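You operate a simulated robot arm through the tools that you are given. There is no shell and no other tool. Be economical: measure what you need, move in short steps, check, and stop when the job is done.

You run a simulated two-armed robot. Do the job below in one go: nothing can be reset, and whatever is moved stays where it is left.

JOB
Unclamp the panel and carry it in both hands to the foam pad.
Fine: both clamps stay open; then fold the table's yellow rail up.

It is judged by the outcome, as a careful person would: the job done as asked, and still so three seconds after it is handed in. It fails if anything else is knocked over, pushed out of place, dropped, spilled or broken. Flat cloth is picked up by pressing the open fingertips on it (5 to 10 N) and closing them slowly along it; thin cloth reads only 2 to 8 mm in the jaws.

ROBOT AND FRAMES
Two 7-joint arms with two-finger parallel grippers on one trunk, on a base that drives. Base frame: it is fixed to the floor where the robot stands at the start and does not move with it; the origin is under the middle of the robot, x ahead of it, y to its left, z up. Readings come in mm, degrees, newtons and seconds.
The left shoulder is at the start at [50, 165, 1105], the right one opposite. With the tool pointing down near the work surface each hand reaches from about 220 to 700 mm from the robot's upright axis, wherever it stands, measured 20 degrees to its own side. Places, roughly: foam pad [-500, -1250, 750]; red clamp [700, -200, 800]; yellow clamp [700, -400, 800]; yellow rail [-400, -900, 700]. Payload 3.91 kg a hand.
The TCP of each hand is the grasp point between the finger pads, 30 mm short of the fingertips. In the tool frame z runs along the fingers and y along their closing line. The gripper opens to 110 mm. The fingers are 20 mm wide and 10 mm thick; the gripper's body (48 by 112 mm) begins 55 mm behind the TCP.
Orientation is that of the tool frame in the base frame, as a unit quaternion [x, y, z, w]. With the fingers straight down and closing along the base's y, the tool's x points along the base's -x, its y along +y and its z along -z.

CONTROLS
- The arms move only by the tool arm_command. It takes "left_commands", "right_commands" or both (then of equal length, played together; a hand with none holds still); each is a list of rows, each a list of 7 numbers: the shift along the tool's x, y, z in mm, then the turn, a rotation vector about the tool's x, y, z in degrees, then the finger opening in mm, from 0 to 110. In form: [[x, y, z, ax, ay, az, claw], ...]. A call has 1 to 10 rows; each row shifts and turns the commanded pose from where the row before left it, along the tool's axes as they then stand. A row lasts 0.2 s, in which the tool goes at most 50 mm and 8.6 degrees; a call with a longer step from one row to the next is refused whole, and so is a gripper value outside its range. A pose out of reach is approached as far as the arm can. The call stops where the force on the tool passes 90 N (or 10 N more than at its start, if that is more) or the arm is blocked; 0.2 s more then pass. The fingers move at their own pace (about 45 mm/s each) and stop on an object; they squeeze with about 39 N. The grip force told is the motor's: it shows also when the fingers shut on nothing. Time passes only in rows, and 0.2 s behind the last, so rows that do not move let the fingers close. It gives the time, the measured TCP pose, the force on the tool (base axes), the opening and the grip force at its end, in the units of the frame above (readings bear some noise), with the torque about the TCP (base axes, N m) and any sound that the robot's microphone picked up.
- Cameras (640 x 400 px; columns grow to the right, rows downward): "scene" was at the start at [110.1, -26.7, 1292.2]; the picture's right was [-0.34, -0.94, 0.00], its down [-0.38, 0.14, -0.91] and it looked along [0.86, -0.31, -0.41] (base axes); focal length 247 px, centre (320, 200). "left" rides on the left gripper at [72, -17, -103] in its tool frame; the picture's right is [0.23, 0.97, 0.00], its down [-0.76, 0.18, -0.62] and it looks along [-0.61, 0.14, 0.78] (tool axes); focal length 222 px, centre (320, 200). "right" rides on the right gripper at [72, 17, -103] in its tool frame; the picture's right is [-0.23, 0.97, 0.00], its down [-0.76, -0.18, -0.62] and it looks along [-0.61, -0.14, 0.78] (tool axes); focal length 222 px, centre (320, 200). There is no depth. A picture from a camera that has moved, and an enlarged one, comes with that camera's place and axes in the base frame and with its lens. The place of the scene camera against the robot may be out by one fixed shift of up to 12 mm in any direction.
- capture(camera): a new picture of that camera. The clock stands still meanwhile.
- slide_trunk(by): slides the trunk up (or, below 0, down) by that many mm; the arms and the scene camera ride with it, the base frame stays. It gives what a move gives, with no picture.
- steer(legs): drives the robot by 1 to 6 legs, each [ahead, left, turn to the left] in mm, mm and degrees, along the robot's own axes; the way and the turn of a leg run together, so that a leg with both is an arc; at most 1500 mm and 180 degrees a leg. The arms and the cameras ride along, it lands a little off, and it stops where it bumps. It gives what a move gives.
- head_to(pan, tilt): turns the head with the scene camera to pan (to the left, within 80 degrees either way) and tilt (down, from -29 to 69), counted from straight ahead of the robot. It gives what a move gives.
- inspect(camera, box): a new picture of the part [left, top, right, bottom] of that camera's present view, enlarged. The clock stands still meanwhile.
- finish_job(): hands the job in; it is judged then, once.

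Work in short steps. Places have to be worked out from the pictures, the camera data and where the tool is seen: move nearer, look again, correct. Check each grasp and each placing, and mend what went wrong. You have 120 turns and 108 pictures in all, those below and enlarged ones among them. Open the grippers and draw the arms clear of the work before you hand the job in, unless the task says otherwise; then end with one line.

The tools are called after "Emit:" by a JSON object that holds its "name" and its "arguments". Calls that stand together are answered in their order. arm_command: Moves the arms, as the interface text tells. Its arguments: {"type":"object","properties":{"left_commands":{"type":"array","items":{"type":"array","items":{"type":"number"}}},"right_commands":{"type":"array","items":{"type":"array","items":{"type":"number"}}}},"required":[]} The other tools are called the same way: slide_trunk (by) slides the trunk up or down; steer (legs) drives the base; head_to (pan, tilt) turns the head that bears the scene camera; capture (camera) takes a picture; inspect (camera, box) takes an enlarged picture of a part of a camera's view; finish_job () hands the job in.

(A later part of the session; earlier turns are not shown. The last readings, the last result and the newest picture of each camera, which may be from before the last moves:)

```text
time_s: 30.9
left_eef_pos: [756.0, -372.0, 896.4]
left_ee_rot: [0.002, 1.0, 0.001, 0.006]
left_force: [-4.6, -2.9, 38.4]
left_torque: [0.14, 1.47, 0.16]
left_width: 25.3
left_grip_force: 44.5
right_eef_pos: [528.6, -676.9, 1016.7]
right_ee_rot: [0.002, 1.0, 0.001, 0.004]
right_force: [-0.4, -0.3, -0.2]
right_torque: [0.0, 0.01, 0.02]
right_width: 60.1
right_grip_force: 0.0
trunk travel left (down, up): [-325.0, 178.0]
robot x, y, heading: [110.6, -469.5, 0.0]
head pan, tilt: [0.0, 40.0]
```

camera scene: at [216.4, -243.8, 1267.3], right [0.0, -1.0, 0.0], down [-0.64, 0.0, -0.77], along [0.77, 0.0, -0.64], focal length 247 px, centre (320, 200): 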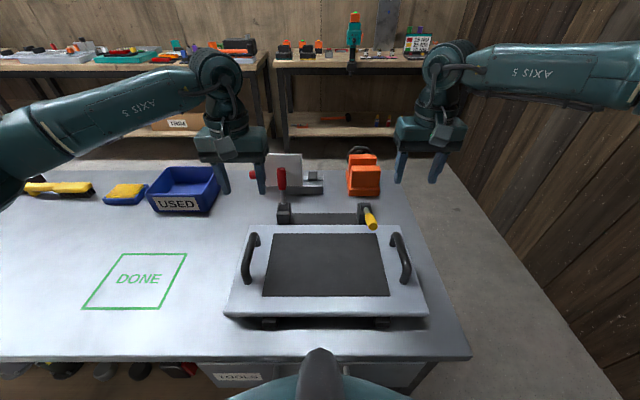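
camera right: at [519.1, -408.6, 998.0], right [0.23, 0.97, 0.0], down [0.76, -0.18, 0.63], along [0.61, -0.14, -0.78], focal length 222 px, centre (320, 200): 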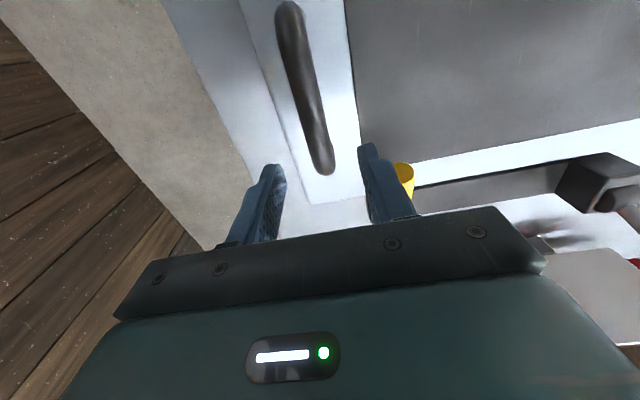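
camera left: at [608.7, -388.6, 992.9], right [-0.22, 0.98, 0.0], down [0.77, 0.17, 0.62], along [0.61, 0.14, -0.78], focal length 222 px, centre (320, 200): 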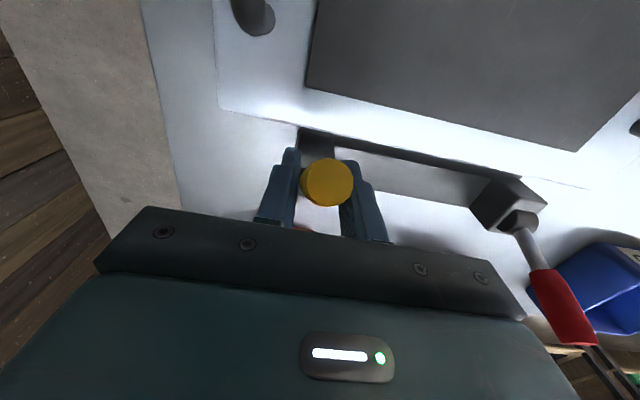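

It is past 110°. I release, lift clear, and strafe back so the panel is straight ahead.

Emit:
{"name": "arm_command", "arguments": {"left_commands": [[0, 0, 0, 0, 0, 0, 60], [0, 0, 0, 0, 0, 0, 60], [0, 0, 0, 0, 0, 0, 60], [0, 0, -40, 0, 0, 0, 60], [20, 0, -40, 0, 0, 0, 60], [40, 0, -20, 0, 0, 0, 60], [40, 0, 0, 0, 0, 0, 60], [40, 0, 0, 0, 0, 0, 60], [30, 0, 0, 0, 0, 0, 60]]}}

Emit:
{"name": "steer", "arguments": {"legs": [[0, 214, 0]]}}

Emit:
{"name": "capture", "arguments": {"camera": "scene"}}

Emit:
{"name": "capture", "arguments": {"camera": "left"}}

Emit:
{"name": "capture", "arguments": {"camera": "right"}}

```text
time_s: 32.9
left_eef_pos: [585.7, -370.7, 989.5]
left_ee_rot: [0.001, 1.0, 0.0, 0.0]
left_force: [-0.8, -0.7, 0.0]
left_torque: [-0.01, 0.03, 0.01]
left_width: 59.8
left_grip_force: 0.0
right_eef_pos: [532.3, -675.0, 1014.5]
right_ee_rot: [0.002, 1.0, 0.0, 0.001]
right_force: [-1.9, -0.2, -0.4]
right_torque: [0.0, 0.04, 0.02]
right_width: 59.8
right_grip_force: 0.0
trunk travel left (down, up): [-325.0, 178.0]
robot x, y, heading: [107.4, -467.1, -0.1]
head pan, tilt: [0.0, 40.0]
```

```text
time_s: 35.4
left_eef_pos: [586.1, -157.4, 989.6]
left_ee_rot: [0.002, 1.0, 0.0, -0.001]
left_force: [-0.3, 0.5, 0.0]
left_torque: [0.03, 0.0, 0.03]
left_width: 60.2
left_grip_force: 0.0
right_eef_pos: [532.0, -461.6, 1014.0]
right_ee_rot: [0.002, 1.0, 0.0, 0.001]
right_force: [0.3, -0.7, 0.3]
right_torque: [0.02, 0.04, -0.03]
right_width: 59.9
right_grip_force: 0.1
trunk travel left (down, up): [-325.0, 178.0]
robot x, y, heading: [109.9, -253.7, -0.4]
head pan, tilt: [0.0, 40.0]
```

```text
72 pictures are left
camera scene: at [216.9, -250.2, 1267.2], right [0.0, -1.0, 0.0], down [-0.64, 0.0, -0.77], along [0.77, 0.0, -0.64], focal length 247 px, centre (320, 200)
```

scene: 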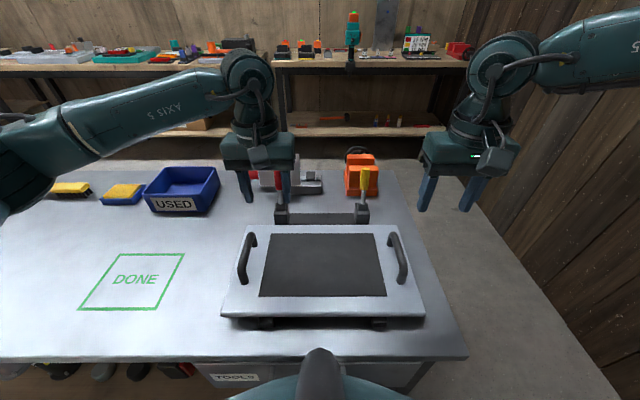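

```text
71 pictures are left
camera left: at [513.4, -175.2, 1093.7], right [-0.22, 0.97, 0.0], down [0.76, 0.18, 0.62], along [0.61, 0.14, -0.78], focal length 222 px, centre (320, 200)
```

left: 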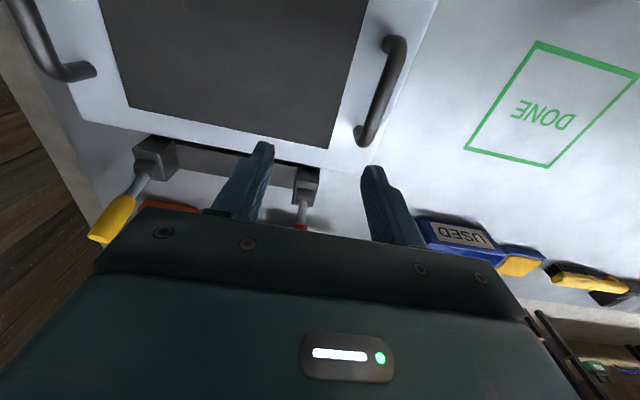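

```text
70 pictures are left
camera right: at [460.1, -443.8, 1118.3], right [0.23, 0.97, 0.0], down [0.76, -0.18, 0.62], along [0.61, -0.14, -0.78], focal length 222 px, centre (320, 200)
```

right: 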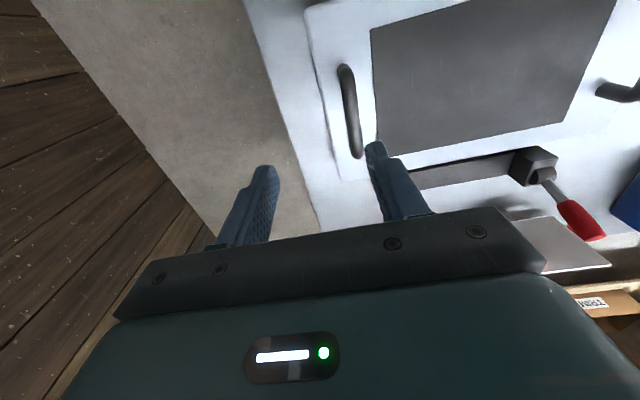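

Both clamps are open. The handles run along x near y≈-91 and y≈-425, mid x≈562, tops at about z 830. I bring both hands above them.

Emit:
{"name": "arm_command", "arguments": {"left_commands": [[4.8, 13.2, 22, 0, 0, 0, 60], [4.8, 13.2, 22, 0, 0, 0, 60], [4.8, 13.2, 22, 0, 0, 0, 60], [4.8, 13.2, 22, 0, 0, 0, 60], [4.8, 13.2, 22, 0, 0, 0, 60]], "right_commands": [[-6, 7.4, 26.8, 0, 0, 0, 60], [-6, 7.4, 26.8, 0, 0, 0, 60], [-6, 7.4, 26.8, 0, 0, 0, 60], [-6, 7.4, 26.8, 0, 0, 0, 60], [-6, 7.4, 26.8, 0, 0, 0, 60]]}}

Emit:
{"name": "capture", "arguments": {"camera": "left"}}

Emit:
{"name": "capture", "arguments": {"camera": "right"}}

Emit:
{"name": "inspect", "arguments": {"camera": "scene", "box": [200, 150, 460, 330]}}

```text
time_s: 36.5
left_eef_pos: [561.4, -91.1, 879.9]
left_ee_rot: [0.002, 1.0, 0.0, 0.0]
left_force: [-0.4, -0.8, 1.2]
left_torque: [0.01, 0.01, -0.04]
left_width: 59.8
left_grip_force: 0.1
right_eef_pos: [563.7, -424.0, 880.2]
right_ee_rot: [0.001, 1.0, -0.001, 0.001]
right_force: [-0.8, 0.4, 0.3]
right_torque: [-0.03, 0.0, -0.02]
right_width: 59.7
right_grip_force: 0.0
trunk travel left (down, up): [-325.0, 178.0]
robot x, y, heading: [107.8, -256.5, 0.1]
head pan, tilt: [0.0, 40.0]
```

```text
69 pictures are left
camera left: at [489.3, -109.2, 983.9], right [-0.22, 0.97, 0.0], down [0.76, 0.17, 0.62], along [0.61, 0.14, -0.78], focal length 222 px, centre (320, 200)
```

left: 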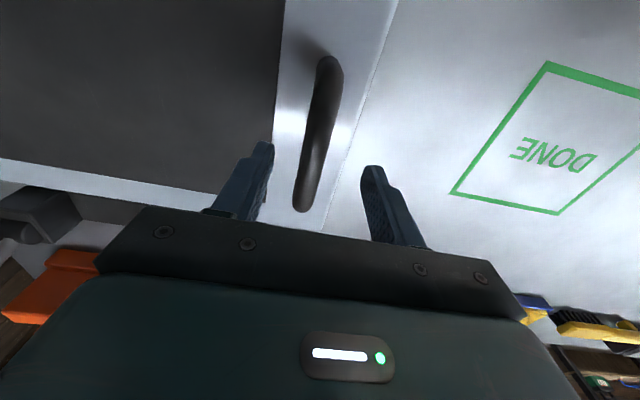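

```text
68 pictures are left
camera right: at [490.8, -406.4, 983.1], right [0.23, 0.97, 0.0], down [0.76, -0.18, 0.62], along [0.61, -0.14, -0.78], focal length 222 px, centre (320, 200)
```

right: 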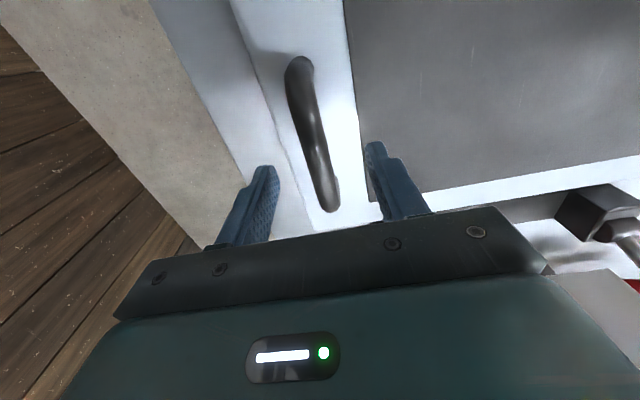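

```text
2.22 times, centred on (330, 240) of scene
camera zoom: at [217.1, -250.3, 1267.2], right [0.0, -1.0, 0.0], down [-0.64, 0.0, -0.77], along [0.77, 0.0, -0.64], focal length 550 px, centre (298, 111)
```

zoom: 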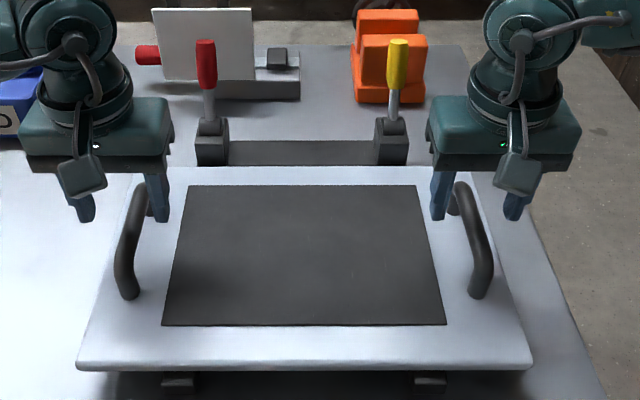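

The handles lie centred in the jaws (left needs about -5 mm in y). I lower 50 mm with force watching, then look.

Emit:
{"name": "arm_command", "arguments": {"left_commands": [[0, -5, 17, 0, 0, 0, 60], [0, 0, 17, 0, 0, 0, 60], [0, 0, 16, 0, 0, 0, 60]], "right_commands": [[0, 0, 17, 0, 0, 0, 60], [0, 0, 17, 0, 0, 0, 60], [0, 0, 16, 0, 0, 0, 60]]}}

Emit:
{"name": "capture", "arguments": {"camera": "left"}}

Emit:
{"name": "capture", "arguments": {"camera": "right"}}

Emit:
{"name": "inspect", "arguments": {"camera": "scene", "box": [200, 150, 460, 330]}}

```text
time_s: 37.4
left_eef_pos: [561.1, -95.5, 829.4]
left_ee_rot: [0.002, 1.0, -0.001, 0.0]
left_force: [-0.2, -0.8, -0.6]
left_torque: [0.01, -0.04, 0.0]
left_width: 59.8
left_grip_force: 0.0
right_eef_pos: [553.2, -438.2, 841.7]
right_ee_rot: [0.002, 1.0, 0.002, 0.002]
right_force: [0.0, -0.3, 0.9]
right_torque: [-0.02, 0.01, 0.0]
right_width: 60.0
right_grip_force: 0.0
right hand out of reach, approached as far as the arm can: row 1, 2, 3
trunk travel left (down, up): [-325.0, 178.0]
robot x, y, heading: [110.2, -250.0, -0.2]
head pan, tilt: [0.0, 40.0]
```

```text
66 pictures are left
camera left: at [489.8, -114.0, 933.7], right [-0.22, 0.97, 0.0], down [0.76, 0.17, 0.62], along [0.61, 0.14, -0.78], focal length 222 px, centre (320, 200)
```

left: 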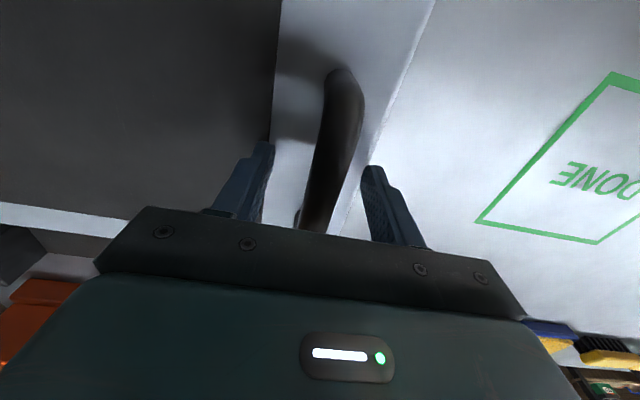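

```text
65 pictures are left
camera right: at [480.4, -421.0, 944.7], right [0.23, 0.97, 0.0], down [0.76, -0.18, 0.63], along [0.61, -0.14, -0.78], focal length 222 px, centre (320, 200)
```

right: 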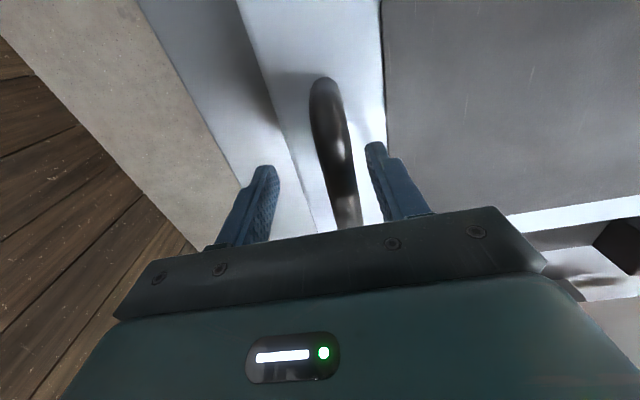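

```text
2.22 times, centred on (330, 240) of scene
camera zoom: at [216.9, -250.4, 1267.2], right [0.0, -1.0, 0.0], down [-0.64, 0.0, -0.77], along [0.77, 0.0, -0.64], focal length 550 px, centre (298, 111)
```

zoom: 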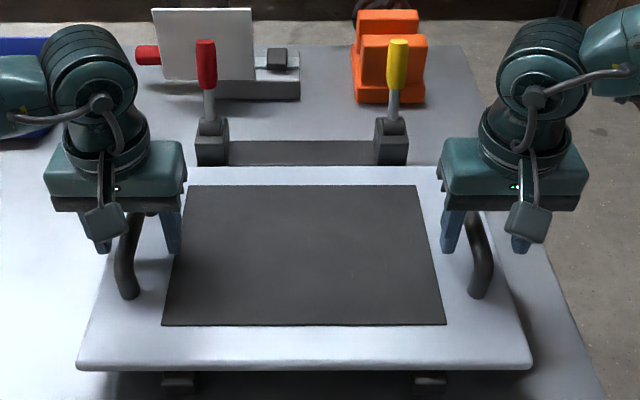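

The right arm runs short at this height below its shoulder. I raise both hands, slide the trunk down 120 mm, and come in again.

Emit:
{"name": "arm_command", "arguments": {"left_commands": [[0, 0, -40, 0, 0, 0, 60], [0, 0, -45, 0, 0, 0, 60], [0, 0, -45, 0, 0, 0, 60], [0, 0, -40, 0, 0, 0, 60]], "right_commands": [[0, 0, -40, 0, 0, 0, 60], [0, 0, -45, 0, 0, 0, 60], [0, 0, -45, 0, 0, 0, 60], [0, 0, -40, 0, 0, 0, 60]]}}

Emit:
{"name": "slide_trunk", "arguments": {"by": -120}}

```text
time_s: 38.4
left_eef_pos: [560.6, -96.7, 999.9]
left_ee_rot: [0.002, 1.0, 0.001, 0.0]
left_force: [0.4, 0.3, -0.5]
left_torque: [-0.01, -0.01, 0.02]
left_width: 60.2
left_grip_force: 0.0
right_eef_pos: [551.7, -437.9, 1012.8]
right_ee_rot: [0.002, 1.0, 0.0, 0.001]
right_force: [-0.2, -0.3, -0.7]
right_torque: [0.02, 0.0, 0.04]
right_width: 60.0
right_grip_force: 0.0
trunk travel left (down, up): [-325.0, 178.0]
robot x, y, heading: [109.1, -259.8, -0.4]
head pan, tilt: [0.0, 40.0]
```

```text
time_s: 39.9
left_eef_pos: [562.8, -96.3, 879.9]
left_ee_rot: [0.002, 1.0, 0.0, 0.0]
left_force: [-0.2, -0.2, 0.2]
left_torque: [-0.03, -0.03, -0.01]
left_width: 59.8
left_grip_force: 0.1
right_eef_pos: [552.3, -438.3, 892.0]
right_ee_rot: [0.002, 1.0, 0.002, 0.001]
right_force: [0.6, -0.1, 0.7]
right_torque: [-0.03, -0.03, -0.01]
right_width: 59.8
right_grip_force: 0.1
trunk travel left (down, up): [-205.0, 298.0]
robot x, y, heading: [109.6, -250.6, -0.0]
head pan, tilt: [0.0, 40.0]
```

Emit:
{"name": "arm_command", "arguments": {"left_commands": [[0, 0, 17, 0, 0, 0, 60], [0, 0, 17, 0, 0, 0, 60], [0, 0, 17, 0, 0, 0, 60]], "right_commands": [[-10, 14, 10, 0, 0, 0, 60], [0, 0, 26, 0, 0, 0, 60], [0, 0, 26, 0, 0, 0, 60]]}}

Emit:
{"name": "capture", "arguments": {"camera": "right"}}

Emit:
{"name": "capture", "arguments": {"camera": "scene"}}

```text
time_s: 40.6
left_eef_pos: [562.8, -97.5, 829.0]
left_ee_rot: [0.002, 1.0, 0.0, 0.0]
left_force: [-0.4, 0.0, 0.1]
left_torque: [0.0, -0.01, -0.02]
left_width: 59.9
left_grip_force: 0.1
right_eef_pos: [563.0, -424.4, 830.9]
right_ee_rot: [0.002, 1.0, 0.0, 0.001]
right_force: [0.7, -0.5, 0.2]
right_torque: [0.03, -0.04, -0.01]
right_width: 59.7
right_grip_force: 0.1
trunk travel left (down, up): [-205.0, 298.0]
robot x, y, heading: [106.0, -253.9, -0.3]
head pan, tilt: [0.0, 40.0]
```

```text
63 pictures are left
camera right: at [489.2, -406.6, 933.7], right [0.23, 0.97, 0.0], down [0.76, -0.18, 0.62], along [0.61, -0.14, -0.78], focal length 222 px, centre (320, 200)
```

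right: 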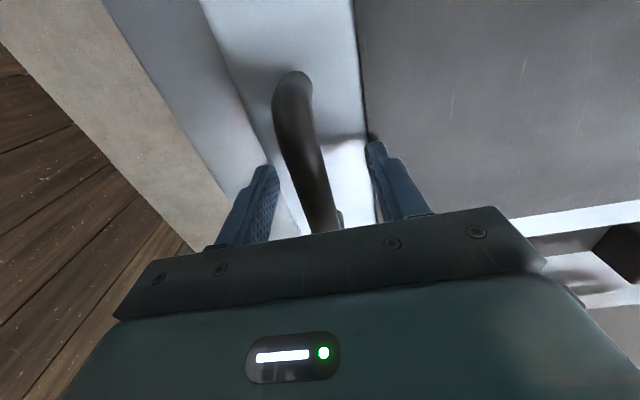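

```text
62 pictures are left
camera scene: at [216.9, -250.4, 1147.2], right [0.0, -1.0, 0.0], down [-0.64, 0.0, -0.77], along [0.77, 0.0, -0.64], focal length 247 px, centre (320, 200)
```

scene: 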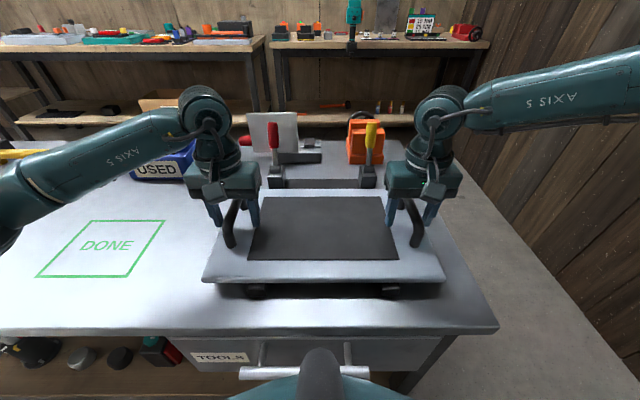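

The TCPs project right onto the handle bars. I close both hands.

Emit:
{"name": "arm_command", "arguments": {"left_commands": [[0, 0, 0, 0, 0, 0, 5], [0, 0, 0, 0, 0, 0, 5], [0, 0, 0, 0, 0, 0, 5], [0, 0, 0, 0, 0, 0, 5]], "right_commands": [[0, 0, 0, 0, 0, 0, 5], [0, 0, 0, 0, 0, 0, 5], [0, 0, 0, 0, 0, 0, 5], [0, 0, 0, 0, 0, 0, 5]]}}

```text
time_s: 41.6
left_eef_pos: [562.9, -97.1, 829.7]
left_ee_rot: [0.001, 1.0, 0.002, 0.0]
left_force: [-1.2, 12.5, 0.2]
left_torque: [-0.15, -0.09, 0.08]
left_width: 18.1
left_grip_force: 39.1
right_eef_pos: [563.1, -426.2, 829.9]
right_ee_rot: [0.003, 1.0, -0.001, 0.001]
right_force: [0.2, -17.4, 2.3]
right_torque: [0.15, 0.13, 0.31]
right_width: 17.7
right_grip_force: 39.0
trunk travel left (down, up): [-205.0, 298.0]
robot x, y, heading: [112.4, -256.0, -0.2]
head pan, tilt: [0.0, 40.0]
```

Both hold an 18 mm bar. I ease the sideways strain and lift together gently, 20 mm.

Emit:
{"name": "arm_command", "arguments": {"left_commands": [[0, 2, 0, 0, 0, 0, 5], [0, 0, -5, 0, 0, 0, 5], [0, 0, -7, 0, 0, 0, 5], [0, 0, -8, 0, 0, 0, 5]], "right_commands": [[0, -2, 0, 0, 0, 0, 5], [0, 0, -5, 0, 0, 0, 5], [0, 0, -7, 0, 0, 0, 5], [0, 0, -8, 0, 0, 0, 5]]}}

Emit:
{"name": "capture", "arguments": {"camera": "scene"}}

```text
time_s: 42.6
left_eef_pos: [562.9, -95.2, 848.4]
left_ee_rot: [0.002, 1.0, 0.0, 0.0]
left_force: [2.1, -2.4, -3.7]
left_torque: [-0.09, 0.2, 0.43]
left_width: 17.8
left_grip_force: 38.8
right_eef_pos: [562.4, -426.4, 850.6]
right_ee_rot: [0.002, 1.0, 0.0, 0.002]
right_force: [-2.7, 2.0, -3.0]
right_torque: [-0.07, -0.17, 0.23]
right_width: 17.9
right_grip_force: 38.7
trunk travel left (down, up): [-205.0, 298.0]
robot x, y, heading: [105.6, -256.3, -0.1]
head pan, tilt: [0.0, 40.0]
```

```text
61 pictures are left
camera scene: at [217.3, -250.4, 1147.1], right [0.0, -1.0, 0.0], down [-0.64, 0.0, -0.77], along [0.77, 0.0, -0.64], focal length 247 px, centre (320, 200)
```

scene: 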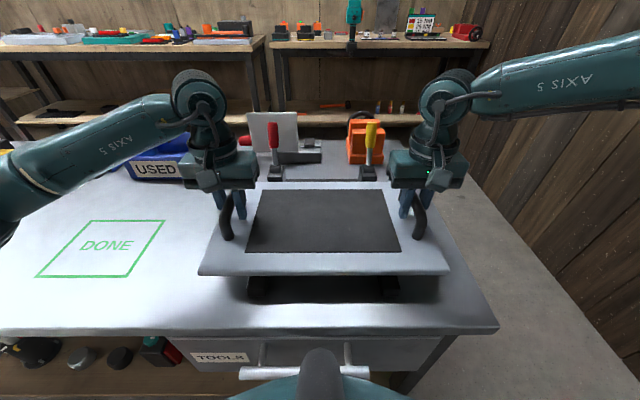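

The panel comes up free and level, and it is light. I raise it 80 mm more and back away from the table.

Emit:
{"name": "arm_command", "arguments": {"left_commands": [[0, 0, -16, 0, 0, 0, 5], [0, 0, -16, 0, 0, 0, 5], [0, 0, -16, 0, 0, 0, 5], [0, 0, -16, 0, 0, 0, 5], [0, 0, -16, 0, 0, 0, 5]], "right_commands": [[0, 0, -16, 0, 0, 0, 5], [0, 0, -16, 0, 0, 0, 5], [0, 0, -16, 0, 0, 0, 5], [0, 0, -16, 0, 0, 0, 5], [0, 0, -16, 0, 0, 0, 5]]}}

Emit:
{"name": "steer", "arguments": {"legs": [[-250, 0, 0]]}}

Emit:
{"name": "head_to", "arguments": {"pan": -80, "tilt": 30}}

Emit:
{"name": "capture", "arguments": {"camera": "scene"}}

```text
time_s: 43.9
left_eef_pos: [560.1, -96.5, 928.3]
left_ee_rot: [0.002, 1.0, -0.001, 0.0]
left_force: [1.3, -10.5, -4.3]
left_torque: [0.02, -0.09, 0.37]
left_width: 17.8
left_grip_force: 38.9
right_eef_pos: [563.2, -426.2, 930.6]
right_ee_rot: [0.001, 1.0, 0.001, 0.001]
right_force: [-1.8, 10.5, -5.0]
right_torque: [-0.3, 0.07, 0.33]
right_width: 17.8
right_grip_force: 39.3
trunk travel left (down, up): [-205.0, 298.0]
robot x, y, heading: [110.6, -255.9, -0.3]
head pan, tilt: [0.0, 40.0]
```

```text
time_s: 45.7
left_eef_pos: [313.5, -95.1, 929.6]
left_ee_rot: [0.003, 1.0, -0.001, 0.001]
left_force: [2.2, -18.0, -3.8]
left_torque: [0.24, -0.04, 0.38]
left_width: 17.7
left_grip_force: 38.9
right_eef_pos: [313.7, -425.4, 930.5]
right_ee_rot: [0.002, 1.0, 0.001, 0.0]
right_force: [-1.5, 17.8, -4.1]
right_torque: [-0.14, 0.0, 0.35]
right_width: 17.6
right_grip_force: 38.9
trunk travel left (down, up): [-205.0, 298.0]
robot x, y, heading: [-139.0, -253.8, -0.2]
head pan, tilt: [0.0, 40.0]
```

```text
time_s: 47.2
left_eef_pos: [314.4, -95.7, 928.6]
left_ee_rot: [0.003, 1.0, -0.001, 0.0]
left_force: [2.6, -0.6, -3.7]
left_torque: [0.01, 0.08, 0.41]
left_width: 17.4
left_grip_force: 39.0
right_eef_pos: [315.3, -426.2, 929.1]
right_ee_rot: [0.002, 1.0, 0.002, 0.001]
right_force: [-2.4, 1.5, -3.7]
right_torque: [0.06, -0.08, 0.32]
right_width: 17.3
right_grip_force: 39.7
trunk travel left (down, up): [-205.0, 298.0]
robot x, y, heading: [-135.2, -253.7, -0.2]
head pan, tilt: [-80.0, 30.0]
```

```text
60 pictures are left
camera scene: at [-100.2, -338.4, 1162.5], right [-0.99, -0.17, 0.0], down [-0.09, 0.49, -0.87], along [0.15, -0.85, -0.5], focal length 247 px, centre (320, 200)
```

scene: 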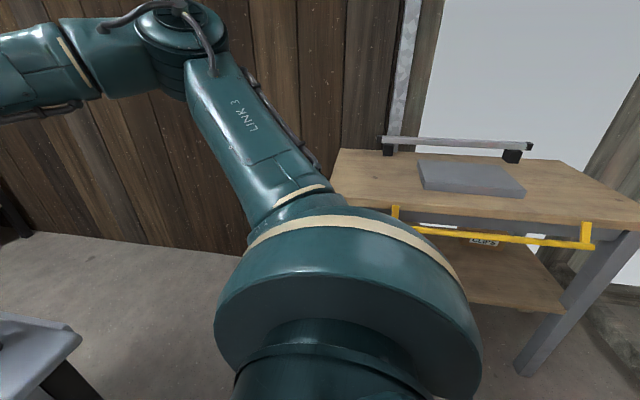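

The way is clear: the wooden table's near edge is about 790 mm from my axis. I turn right 90° on the spot.

Emit:
{"name": "steer", "arguments": {"legs": [[0, 0, -45], [0, 0, -45]]}}

Emit:
{"name": "head_to", "arguments": {"pan": -20, "tilt": 30}}

Emit:
{"name": "capture", "arguments": {"camera": "scene"}}

```text
time_s: 51.7
left_eef_pos: [21.4, -705.4, 927.5]
left_ee_rot: [0.706, 0.709, -0.001, -0.001]
left_force: [-2.0, -2.2, -3.8]
left_torque: [0.1, -0.01, 0.35]
left_width: 17.8
left_grip_force: 38.6
right_eef_pos: [-308.2, -709.0, 929.7]
right_ee_rot: [0.705, 0.709, 0.0, 0.001]
right_force: [1.8, 2.4, -3.9]
right_torque: [-0.01, 0.03, 0.26]
right_width: 17.7
right_grip_force: 38.3
trunk travel left (down, up): [-205.0, 298.0]
robot x, y, heading: [-139.4, -254.9, -89.6]
head pan, tilt: [-80.0, 30.0]
```

```text
time_s: 53.0
left_eef_pos: [21.5, -705.9, 927.9]
left_ee_rot: [0.705, 0.709, -0.001, 0.0]
left_force: [0.1, -2.4, -3.2]
left_torque: [0.17, -0.03, 0.36]
left_width: 17.7
left_grip_force: 39.1
right_eef_pos: [-307.7, -709.7, 930.1]
right_ee_rot: [0.706, 0.709, 0.0, 0.001]
right_force: [0.2, 2.5, -3.6]
right_torque: [-0.15, -0.02, 0.33]
right_width: 17.8
right_grip_force: 39.1
trunk travel left (down, up): [-205.0, 298.0]
robot x, y, heading: [-140.6, -254.7, -89.9]
head pan, tilt: [-20.0, 30.0]
```

```text
59 pictures are left
camera scene: at [-176.0, -364.0, 1162.5], right [-0.94, 0.34, 0.0], down [0.17, 0.47, -0.87], along [-0.29, -0.81, -0.5], focal length 247 px, centre (320, 200)
```

scene: 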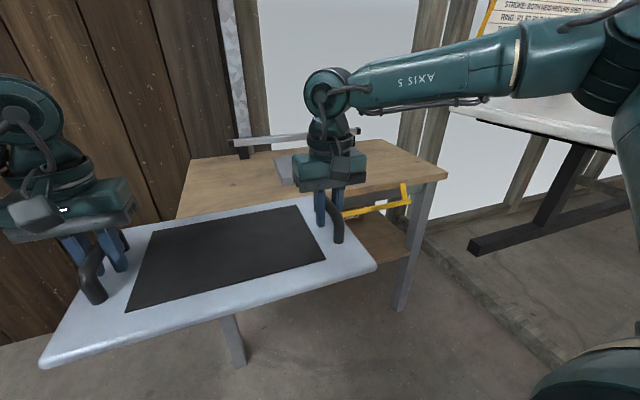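

A notice stands on the right; I read it, since it seems to describe the rail.

Emit:
{"name": "inspect", "arguments": {"camera": "scene", "box": [470, 0, 640, 60]}}

Emit:
{"name": "head_to", "arguments": {"pan": -60, "tilt": 15}}

Emit:
{"name": "capture", "arguments": {"camera": "scene"}}

```text
3.76 times, centred on (555, 30) of scene
camera zoom: at [-176.0, -364.0, 1162.5], right [-0.94, 0.34, 0.0], down [0.17, 0.47, -0.87], along [-0.29, -0.81, -0.5], focal length 931 px, centre (-565, 840)
```

zoom: 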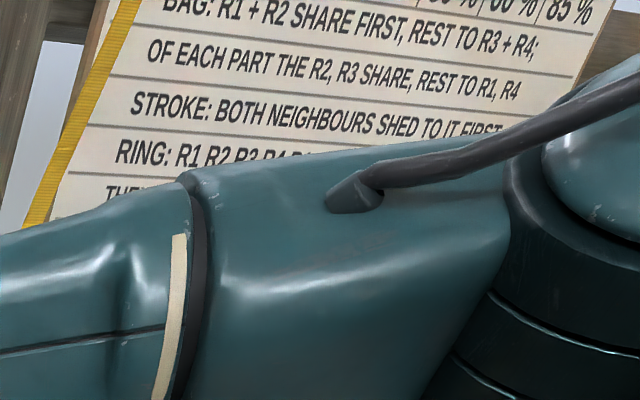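

```text
time_s: 54.1
left_eef_pos: [21.0, -705.2, 927.9]
left_ee_rot: [0.706, 0.708, -0.001, -0.001]
left_force: [-0.7, -1.9, -4.1]
left_torque: [-0.01, 0.0, 0.38]
left_width: 17.8
left_grip_force: 38.9
right_eef_pos: [-307.5, -708.2, 929.7]
right_ee_rot: [0.706, 0.709, 0.001, 0.001]
right_force: [0.1, 1.0, -3.6]
right_torque: [0.04, -0.01, 0.26]
right_width: 17.7
right_grip_force: 39.1
trunk travel left (down, up): [-205.0, 298.0]
robot x, y, heading: [-138.2, -253.8, -89.6]
head pan, tilt: [-60.0, 15.0]
```

```text
57 pictures are left
camera scene: at [-226.0, -326.1, 1186.7], right [-0.5, 0.86, 0.0], down [0.22, 0.13, -0.97], along [-0.83, -0.49, -0.26], focal length 247 px, centre (320, 200)
```

scene: 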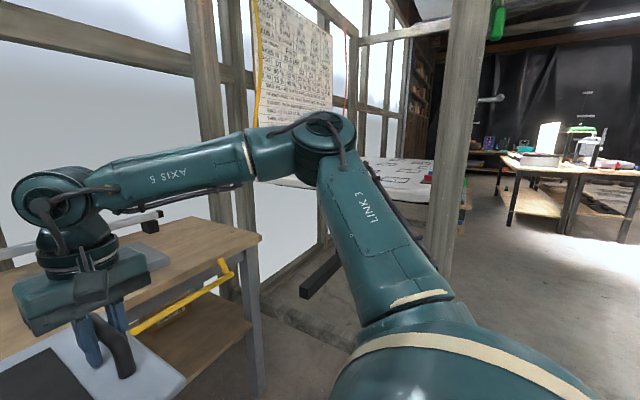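

The poster is unrelated, and there is floor space to the right. I strafe right 365 mm to line up with the pad.

Emit:
{"name": "steer", "arguments": {"legs": [[0, -365, 0]]}}

Emit:
{"name": "head_to", "arguments": {"pan": 0, "tilt": 25}}

Emit:
{"name": "capture", "arguments": {"camera": "scene"}}

Emit:
{"name": "capture", "arguments": {"camera": "right"}}

```text
time_s: 57.8
left_eef_pos: [-343.2, -707.5, 928.4]
left_ee_rot: [0.707, 0.707, -0.001, 0.0]
left_force: [-0.8, -2.7, -4.2]
left_torque: [0.06, 0.06, 0.37]
left_width: 17.8
left_grip_force: 38.9
right_eef_pos: [-674.2, -710.1, 929.3]
right_ee_rot: [0.706, 0.708, 0.0, 0.001]
right_force: [0.7, 1.4, -3.6]
right_torque: [0.02, 0.02, 0.22]
right_width: 17.6
right_grip_force: 38.9
trunk travel left (down, up): [-205.0, 298.0]
robot x, y, heading: [-508.5, -253.0, -89.8]
head pan, tilt: [-60.0, 15.0]
```

```text
time_s: 59.1
left_eef_pos: [-344.1, -706.6, 927.6]
left_ee_rot: [0.706, 0.708, -0.001, -0.001]
left_force: [0.2, -2.7, -3.9]
left_torque: [0.11, -0.02, 0.38]
left_width: 17.6
left_grip_force: 39.3
right_eef_pos: [-674.3, -709.7, 929.8]
right_ee_rot: [0.706, 0.709, 0.0, 0.002]
right_force: [0.0, 1.5, -3.3]
right_torque: [-0.11, -0.03, 0.27]
right_width: 17.9
right_grip_force: 38.7
trunk travel left (down, up): [-205.0, 298.0]
robot x, y, heading: [-505.0, -252.8, -89.7]
head pan, tilt: [0.0, 25.0]
```

```text
56 pictures are left
camera scene: at [-511.2, -372.5, 1170.4], right [-1.0, 0.0, 0.0], down [0.0, 0.42, -0.91], along [0.0, -0.91, -0.42], focal length 247 px, centre (320, 200)
```

scene: 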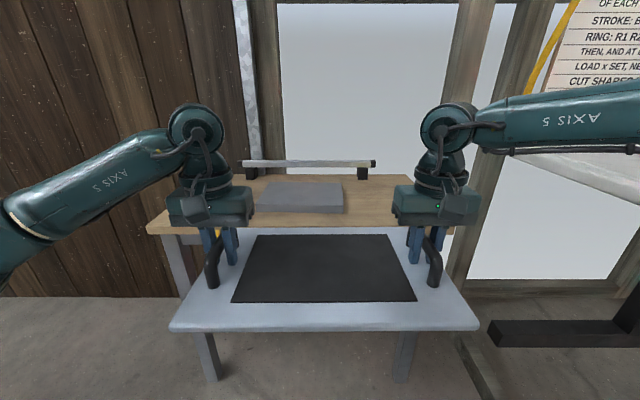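

```text
55 pictures are left
camera right: at [-657.8, -636.3, 1033.4], right [0.97, -0.22, 0.0], down [-0.18, -0.76, 0.62], along [-0.14, -0.61, -0.78], focal length 222 px, centre (320, 200)
```

right: 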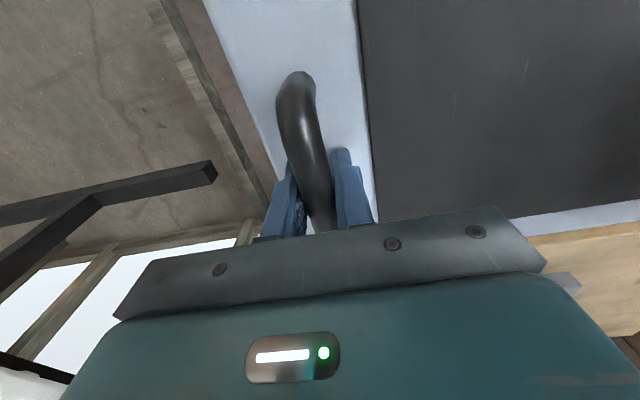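

Comparing three views, the pad top is at z≈815, spanning x -310…-585 with its near edge at y≈-1075, so its centre is about (-447,-1180). I raise the panel 50 mm, shift left 62, go ahead 250, and look again.

Emit:
{"name": "arm_command", "arguments": {"left_commands": [[0, 0, -16, 0, 0, 0, 5], [0, 0, -17, 0, 0, 0, 5], [0, 0, -17, 0, 0, 0, 5]], "right_commands": [[0, 0, -16, 0, 0, 0, 5], [0, 0, -17, 0, 0, 0, 5], [0, 0, -17, 0, 0, 0, 5]]}}

Emit:
{"name": "steer", "arguments": {"legs": [[0, 62, 0], [250, 0, 0]]}}

Emit:
{"name": "capture", "arguments": {"camera": "scene"}}

Emit:
{"name": "capture", "arguments": {"camera": "left"}}

Emit:
{"name": "capture", "arguments": {"camera": "right"}}

```text
time_s: 59.9
left_eef_pos: [-343.2, -707.8, 978.0]
left_ee_rot: [0.707, 0.708, -0.001, -0.002]
left_force: [-3.3, -1.7, -2.9]
left_torque: [0.23, 0.23, 0.48]
left_width: 17.8
left_grip_force: 38.5
right_eef_pos: [-674.0, -710.6, 979.9]
right_ee_rot: [0.706, 0.708, 0.001, 0.0]
right_force: [3.2, 1.9, -6.6]
right_torque: [-0.18, 0.24, 0.07]
right_width: 17.8
right_grip_force: 39.0
trunk travel left (down, up): [-205.0, 298.0]
robot x, y, heading: [-506.9, -255.1, -89.7]
head pan, tilt: [0.0, 25.0]
```

```text
time_s: 62.6
left_eef_pos: [-279.4, -956.9, 977.6]
left_ee_rot: [0.706, 0.708, -0.001, -0.001]
left_force: [-12.1, -2.3, -3.1]
left_torque: [-0.07, -0.13, 0.43]
left_width: 17.8
left_grip_force: 39.2
right_eef_pos: [-609.6, -961.9, 979.0]
right_ee_rot: [0.704, 0.71, 0.0, 0.002]
right_force: [11.4, 2.5, -4.9]
right_torque: [0.08, 0.17, 0.26]
right_width: 17.7
right_grip_force: 39.3
trunk travel left (down, up): [-205.0, 298.0]
robot x, y, heading: [-438.6, -505.6, -89.5]
head pan, tilt: [0.0, 25.0]
```

```text
54 pictures are left
camera scene: at [-448.0, -623.0, 1170.4], right [-1.0, -0.01, 0.0], down [0.0, 0.42, -0.91], along [0.01, -0.91, -0.42], focal length 247 px, centre (320, 200)
```

scene: 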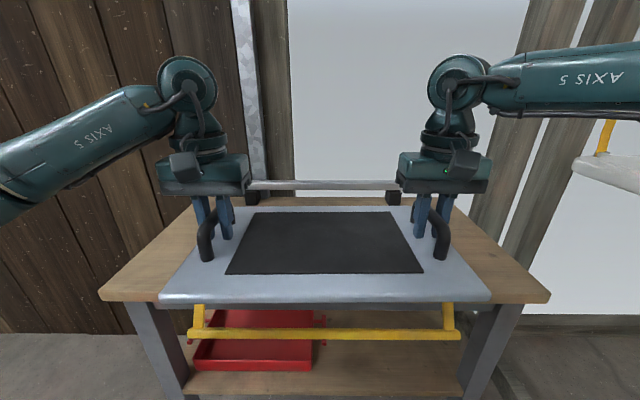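

```text
53 pictures are left
camera left: at [-296.8, -886.0, 1082.2], right [0.97, 0.23, 0.0], down [0.18, -0.76, 0.62], along [0.14, -0.61, -0.78], focal length 222 px, centre (320, 200)
```

left: 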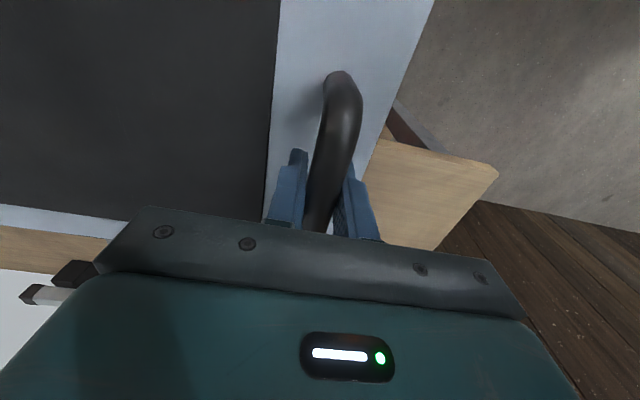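

```text
52 pictures are left
camera right: at [-593.5, -887.7, 1083.8], right [0.98, -0.22, 0.0], down [-0.17, -0.76, 0.62], along [-0.13, -0.61, -0.78], focal length 222 px, centre (320, 200)
```

right: 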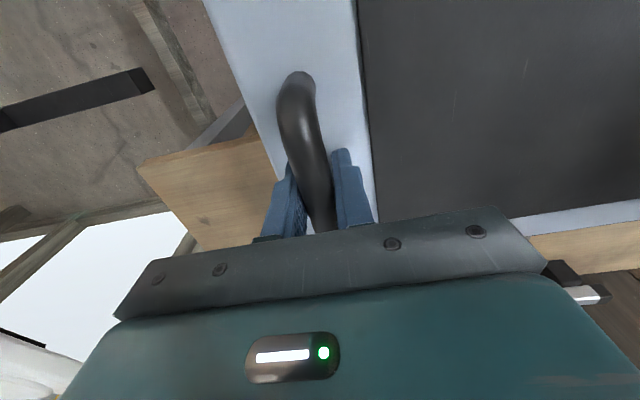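

The table top is at z≈787 with its edge at y≈-990, and the pad spans x -308…-590, y -1076…-1307, centre (-449,-1191). To gain reach I raise the hands 80 mm relative to the shoulders while the trunk goes down 80, then drive ahead 170.

Emit:
{"name": "arm_command", "arguments": {"left_commands": [[0, 0, -16, 0, 0, 0, 5], [0, 0, -16, 0, 0, 0, 5], [0, 0, -16, 0, 0, 0, 5], [0, 0, -16, 0, 0, 0, 5], [0, 0, -16, 0, 0, 0, 5]], "right_commands": [[0, 0, -16, 0, 0, 0, 5], [0, 0, -16, 0, 0, 0, 5], [0, 0, -16, 0, 0, 0, 5], [0, 0, -16, 0, 0, 0, 5], [0, 0, -16, 0, 0, 0, 5]]}}

Emit:
{"name": "slide_trunk", "arguments": {"by": -80}}

Emit:
{"name": "steer", "arguments": {"legs": [[170, 0, 0]]}}

Emit:
{"name": "capture", "arguments": {"camera": "scene"}}

```text
time_s: 63.8
left_eef_pos: [-279.9, -957.4, 1057.6]
left_ee_rot: [0.706, 0.708, -0.001, -0.001]
left_force: [-7.5, -2.1, -3.1]
left_torque: [0.22, -0.02, 0.53]
left_width: 17.9
left_grip_force: 39.3
right_eef_pos: [-610.3, -961.1, 1060.9]
right_ee_rot: [0.703, 0.711, 0.001, 0.003]
right_force: [5.9, 2.4, -5.4]
right_torque: [-0.2, 0.26, 0.24]
right_width: 17.6
right_grip_force: 39.2
trunk travel left (down, up): [-205.0, 298.0]
robot x, y, heading: [-444.0, -503.1, -89.7]
head pan, tilt: [0.0, 25.0]
```

```text
time_s: 65.0
left_eef_pos: [-280.0, -956.4, 978.9]
left_ee_rot: [0.705, 0.709, -0.001, -0.001]
left_force: [-13.3, -1.3, -3.5]
left_torque: [-0.33, -0.18, 0.41]
left_width: 17.5
left_grip_force: 39.3
right_eef_pos: [-610.3, -961.2, 980.7]
right_ee_rot: [0.704, 0.71, 0.001, 0.001]
right_force: [13.4, 2.1, -5.0]
right_torque: [0.38, 0.18, 0.15]
right_width: 17.6
right_grip_force: 39.2
trunk travel left (down, up): [-125.0, 378.0]
robot x, y, heading: [-441.5, -503.2, -89.4]
head pan, tilt: [0.0, 25.0]
```

```text
time_s: 66.4
left_eef_pos: [-277.0, -1125.4, 977.1]
left_ee_rot: [0.705, 0.709, -0.002, -0.001]
left_force: [-19.2, -3.1, -3.9]
left_torque: [0.1, -0.17, 0.44]
left_width: 17.8
left_grip_force: 38.8
right_eef_pos: [-607.7, -1129.8, 981.2]
right_ee_rot: [0.704, 0.71, 0.001, 0.002]
right_force: [18.3, 2.9, -3.7]
right_torque: [0.03, 0.22, 0.18]
right_width: 17.8
right_grip_force: 39.0
trunk travel left (down, up): [-125.0, 378.0]
robot x, y, heading: [-441.5, -670.4, -89.4]
head pan, tilt: [0.0, 25.0]
```

```text
51 pictures are left
camera scene: at [-446.6, -790.3, 1090.4], right [-1.0, -0.01, 0.0], down [0.0, 0.42, -0.91], along [0.01, -0.91, -0.42], focal length 247 px, centre (320, 200)
```

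scene: 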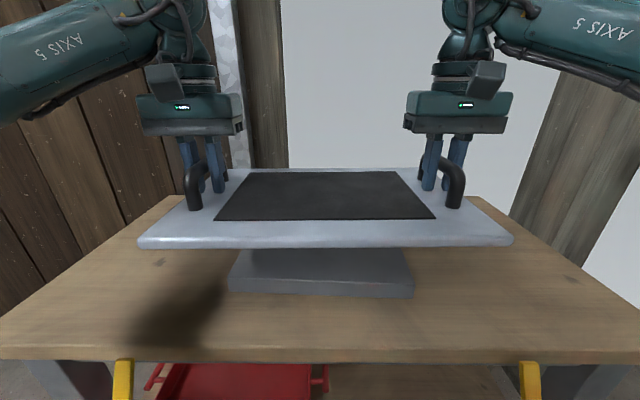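

Emit:
{"name": "inspect", "arguments": {"camera": "scene", "box": [130, 160, 530, 320]}}

```text
1.60 times, centred on (330, 240) of scene
camera zoom: at [-446.6, -790.3, 1090.4], right [-1.0, -0.01, 0.0], down [0.0, 0.42, -0.91], along [0.01, -0.91, -0.42], focal length 396 px, centre (304, 136)
```

zoom: 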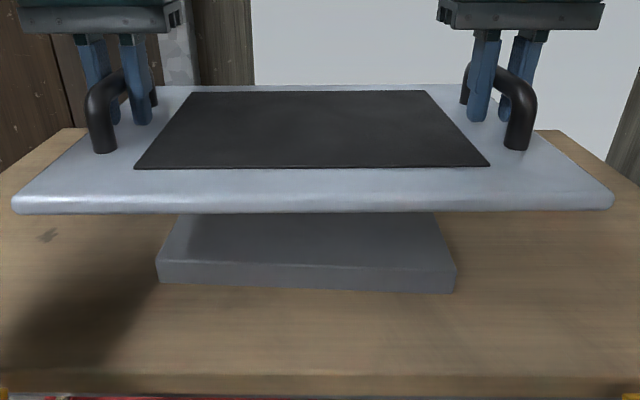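

In this same view the pad is centred under the panel in x within 5 mm, with its near top edge at y≈-1088. I extend both hands 66 mm ahead together.

Emit:
{"name": "arm_command", "arguments": {"left_commands": [[-10, 0, 0, 0, 0, 0, 5], [-15, 0, 0, 0, 0, 0, 5], [-16, 0, 0, 0, 0, 0, 5], [-15, 0, 0, 0, 0, 0, 5], [-10, 0, 0, 0, 0, 0, 5]], "right_commands": [[-10, 0, 0, 0, 0, 0, 5], [-15, 0, 0, 0, 0, 0, 5], [-16, 0, 0, 0, 0, 0, 5], [-15, 0, 0, 0, 0, 0, 5], [-10, 0, 0, 0, 0, 0, 5]]}}

Emit:
{"name": "capture", "arguments": {"camera": "scene"}}

```text
time_s: 67.6
left_eef_pos: [-287.4, -1189.1, 977.4]
left_ee_rot: [0.715, 0.7, -0.002, -0.005]
left_force: [-63.2, 9.9, -6.8]
left_torque: [-0.51, -0.91, -0.88]
left_width: 36.5
left_grip_force: 31.2
right_eef_pos: [-625.7, -1165.0, 967.2]
right_ee_rot: [0.699, 0.715, 0.003, 0.009]
right_force: [63.4, -9.9, -1.6]
right_torque: [0.55, 0.57, -0.99]
right_width: 19.7
right_grip_force: 39.1
right hand out of reach, approached as far as the arm can: row 1, 2, 3, 4, 5
trunk travel left (down, up): [-125.0, 378.0]
robot x, y, heading: [-439.2, -669.9, -89.4]
head pan, tilt: [0.0, 25.0]
```

```text
49 pictures are left
camera scene: at [-446.7, -790.3, 1090.4], right [-1.0, -0.01, 0.0], down [0.0, 0.42, -0.91], along [0.01, -0.91, -0.42], focal length 247 px, centre (320, 200)
```

scene: 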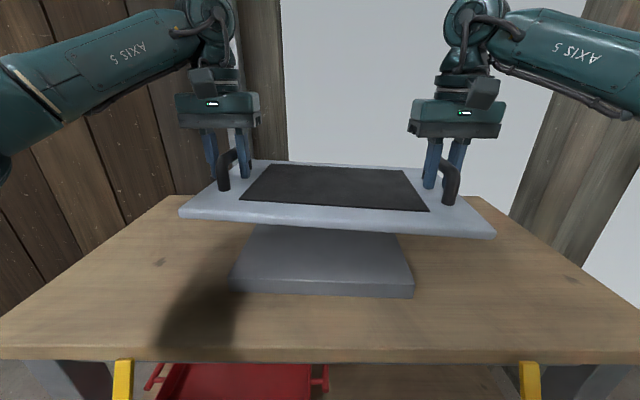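

The right arm hit its limit and the hands pulled apart, so I undo at once: left back 40, right back, inward and up.

Emit:
{"name": "arm_command", "arguments": {"left_commands": [[10, 0, 0, 0, 0, 0, 5], [10, 0, 0, 0, 0, 0, 5], [10, 0, 0, 0, 0, 0, 5], [10, 0, 0, 0, 0, 0, 5]], "right_commands": [[3, 5, -3, 0, 0, 0, 5], [4, 5, -3, 0, 0, 0, 5], [4, 4, -3, 0, 0, 0, 5], [4, 4, -3, 0, 0, 0, 5]]}}

Emit:
{"name": "capture", "arguments": {"camera": "left"}}

Emit:
{"name": "capture", "arguments": {"camera": "right"}}

```text
time_s: 68.6
left_eef_pos: [-281.7, -1150.2, 977.9]
left_ee_rot: [0.708, 0.706, -0.003, -0.003]
left_force: [-43.4, 4.7, -4.0]
left_torque: [0.25, -0.46, -0.48]
left_width: 26.2
left_grip_force: 21.8
right_eef_pos: [-615.7, -1145.0, 977.2]
right_ee_rot: [0.702, 0.712, 0.001, 0.006]
right_force: [43.3, -4.6, -4.5]
right_torque: [-0.22, 0.48, -0.73]
right_width: 18.1
right_grip_force: 38.9
right hand out of reach, approached as far as the arm can: row 1, 4
trunk travel left (down, up): [-125.0, 378.0]
robot x, y, heading: [-441.5, -670.6, -89.6]
head pan, tilt: [0.0, 25.0]
```

```text
48 pictures are left
camera left: at [-298.1, -1078.7, 1082.3], right [0.97, 0.22, -0.01], down [0.18, -0.76, 0.62], along [0.13, -0.61, -0.78], focal length 222 px, centre (320, 200)
```

left: 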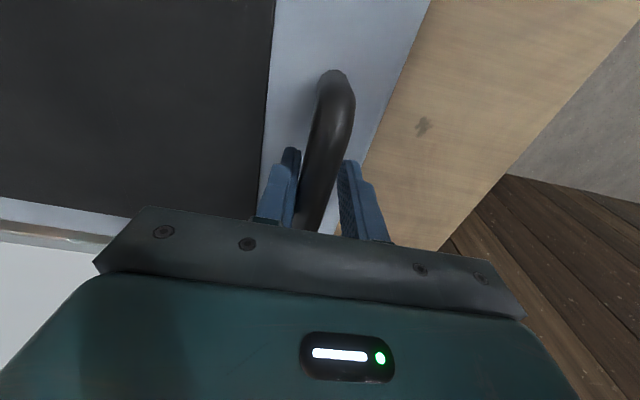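

```text
47 pictures are left
camera right: at [-601.7, -1070.5, 1081.6], right [0.98, -0.21, 0.01], down [-0.17, -0.76, 0.63], along [-0.12, -0.61, -0.78], focal length 222 px, centre (320, 200)
```

right: 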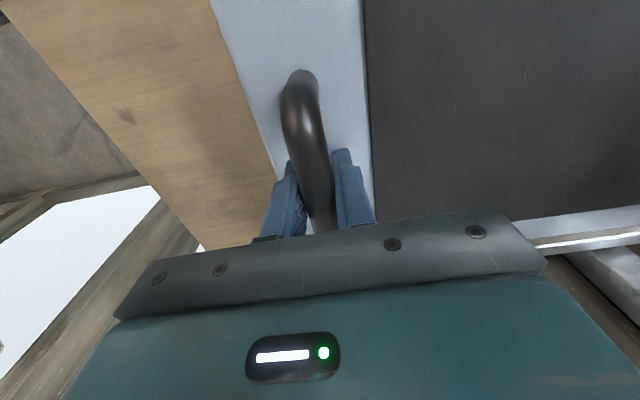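

Still 43 N of tension. I draw both back a little and bring the hands toward each other.

Emit:
{"name": "arm_command", "arguments": {"left_commands": [[8, -3, 0, 0, 0, 0, 5], [8, -3, 0, 0, 0, 0, 5], [0, 0, 0, 0, 0, 0, 5]], "right_commands": [[5, 2, -1, 0, 0, 0, 5], [5, 3, -1, 0, 0, 0, 5], [0, 0, 0, 0, 0, 0, 5]]}}

```text
time_s: 69.4
left_eef_pos: [-284.7, -1134.3, 978.3]
left_ee_rot: [0.705, 0.709, -0.002, -0.002]
left_force: [-26.0, 2.0, -3.8]
left_torque: [0.22, -0.31, -0.14]
left_width: 18.0
left_grip_force: 20.6
right_eef_pos: [-614.5, -1135.3, 980.7]
right_ee_rot: [0.704, 0.71, 0.0, 0.003]
right_force: [25.8, -1.5, -4.6]
right_torque: [-0.25, 0.36, -0.42]
right_width: 17.5
right_grip_force: 39.0
trunk travel left (down, up): [-125.0, 378.0]
robot x, y, heading: [-438.8, -671.2, -89.3]
head pan, tilt: [0.0, 25.0]
```

Both grips are back at 18 mm. The right arm reaches farthest when the hand is about 100 mm below the shoulder, so I raise the trunk 120, lower the arms the same, and drive 30 mm ahead.

Emit:
{"name": "slide_trunk", "arguments": {"by": 120}}

Emit:
{"name": "arm_command", "arguments": {"left_commands": [[3, -2, 10, 0, 0, 0, 5], [3, 0, 16, 0, 0, 0, 5], [0, 0, 16, 0, 0, 0, 5], [0, 0, 16, 0, 0, 0, 5], [0, 0, 16, 0, 0, 0, 5], [0, 0, 16, 0, 0, 0, 5], [0, 0, 16, 0, 0, 0, 5]], "right_commands": [[3, 2, 12, 0, 0, 0, 5], [3, 0, 16, 0, 0, 0, 5], [0, 0, 16, 0, 0, 0, 5], [0, 0, 16, 0, 0, 0, 5], [0, 0, 16, 0, 0, 0, 5], [0, 0, 16, 0, 0, 0, 5], [0, 0, 16, 0, 0, 0, 5]]}}

Emit:
{"name": "steer", "arguments": {"legs": [[30, 0, 0]]}}

```text
time_s: 70.9
left_eef_pos: [-285.9, -1134.9, 1097.5]
left_ee_rot: [0.706, 0.708, -0.002, -0.002]
left_force: [-25.3, 2.5, -3.5]
left_torque: [-0.06, -0.24, -0.31]
left_width: 17.8
left_grip_force: 39.0
right_eef_pos: [-613.5, -1134.8, 1099.3]
right_ee_rot: [0.704, 0.71, 0.001, 0.003]
right_force: [24.9, -2.9, -4.3]
right_torque: [0.04, 0.2, -0.61]
right_width: 17.8
right_grip_force: 38.9
trunk travel left (down, up): [-245.0, 258.0]
robot x, y, heading: [-443.7, -672.3, -89.5]
head pan, tilt: [0.0, 25.0]
```

```text
time_s: 72.5
left_eef_pos: [-284.6, -1129.2, 991.1]
left_ee_rot: [0.704, 0.71, 0.0, -0.001]
left_force: [14.7, 3.1, -5.0]
left_torque: [0.2, 0.11, -0.45]
left_width: 17.5
left_grip_force: 39.2
right_eef_pos: [-614.1, -1129.6, 992.8]
right_ee_rot: [0.705, 0.709, 0.0, 0.001]
right_force: [-14.7, -2.6, -4.0]
right_torque: [-0.18, -0.23, -0.41]
right_width: 17.7
right_grip_force: 38.5
trunk travel left (down, up): [-245.0, 258.0]
robot x, y, heading: [-439.5, -672.8, -89.7]
head pan, tilt: [0.0, 25.0]
```

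```text
time_s: 73.3
left_eef_pos: [-282.9, -1159.1, 990.6]
left_ee_rot: [0.704, 0.71, 0.0, -0.001]
left_force: [26.6, 1.9, -4.5]
left_torque: [-0.04, 0.35, -0.42]
left_width: 17.7
left_grip_force: 38.8
right_eef_pos: [-614.5, -1158.5, 991.6]
right_ee_rot: [0.704, 0.71, -0.001, 0.001]
right_force: [-26.1, -3.0, -4.1]
right_torque: [0.1, -0.35, -0.4]
right_width: 17.6
right_grip_force: 39.1
trunk travel left (down, up): [-245.0, 258.0]
robot x, y, heading: [-437.0, -701.8, -89.7]
head pan, tilt: [0.0, 25.0]
```

I ease the squeeze by 1–2 mm and extend ahead in small steps while lowering, watching the right arm's reach.

Emit:
{"name": "arm_command", "arguments": {"left_commands": [[-4, 1, 12, 0, 0, 0, 5], [-4, 0.5, 12, 0, 0, 0, 5], [-4, 0, 12, 0, 0, 0, 5], [-4, 0, 12, 0, 0, 0, 5]], "right_commands": [[-4, -1, 12, 0, 0, 0, 5], [-4, -0.5, 12, 0, 0, 0, 5], [-4, 0, 12, 0, 0, 0, 5], [-4, 0, 12, 0, 0, 0, 5]]}}

```text
time_s: 74.3
left_eef_pos: [-283.5, -1174.0, 944.0]
left_ee_rot: [0.706, 0.708, 0.001, -0.002]
left_force: [-24.3, 3.5, -4.5]
left_torque: [-0.18, -0.34, -0.33]
left_width: 17.7
left_grip_force: 38.9
right_eef_pos: [-614.4, -1174.5, 941.7]
right_ee_rot: [0.703, 0.711, 0.0, 0.003]
right_force: [23.1, -2.6, -3.4]
right_torque: [0.23, 0.15, -0.53]
right_width: 17.7
right_grip_force: 38.9
trunk travel left (down, up): [-245.0, 258.0]
robot x, y, heading: [-441.0, -697.4, -89.5]
head pan, tilt: [0.0, 25.0]
```

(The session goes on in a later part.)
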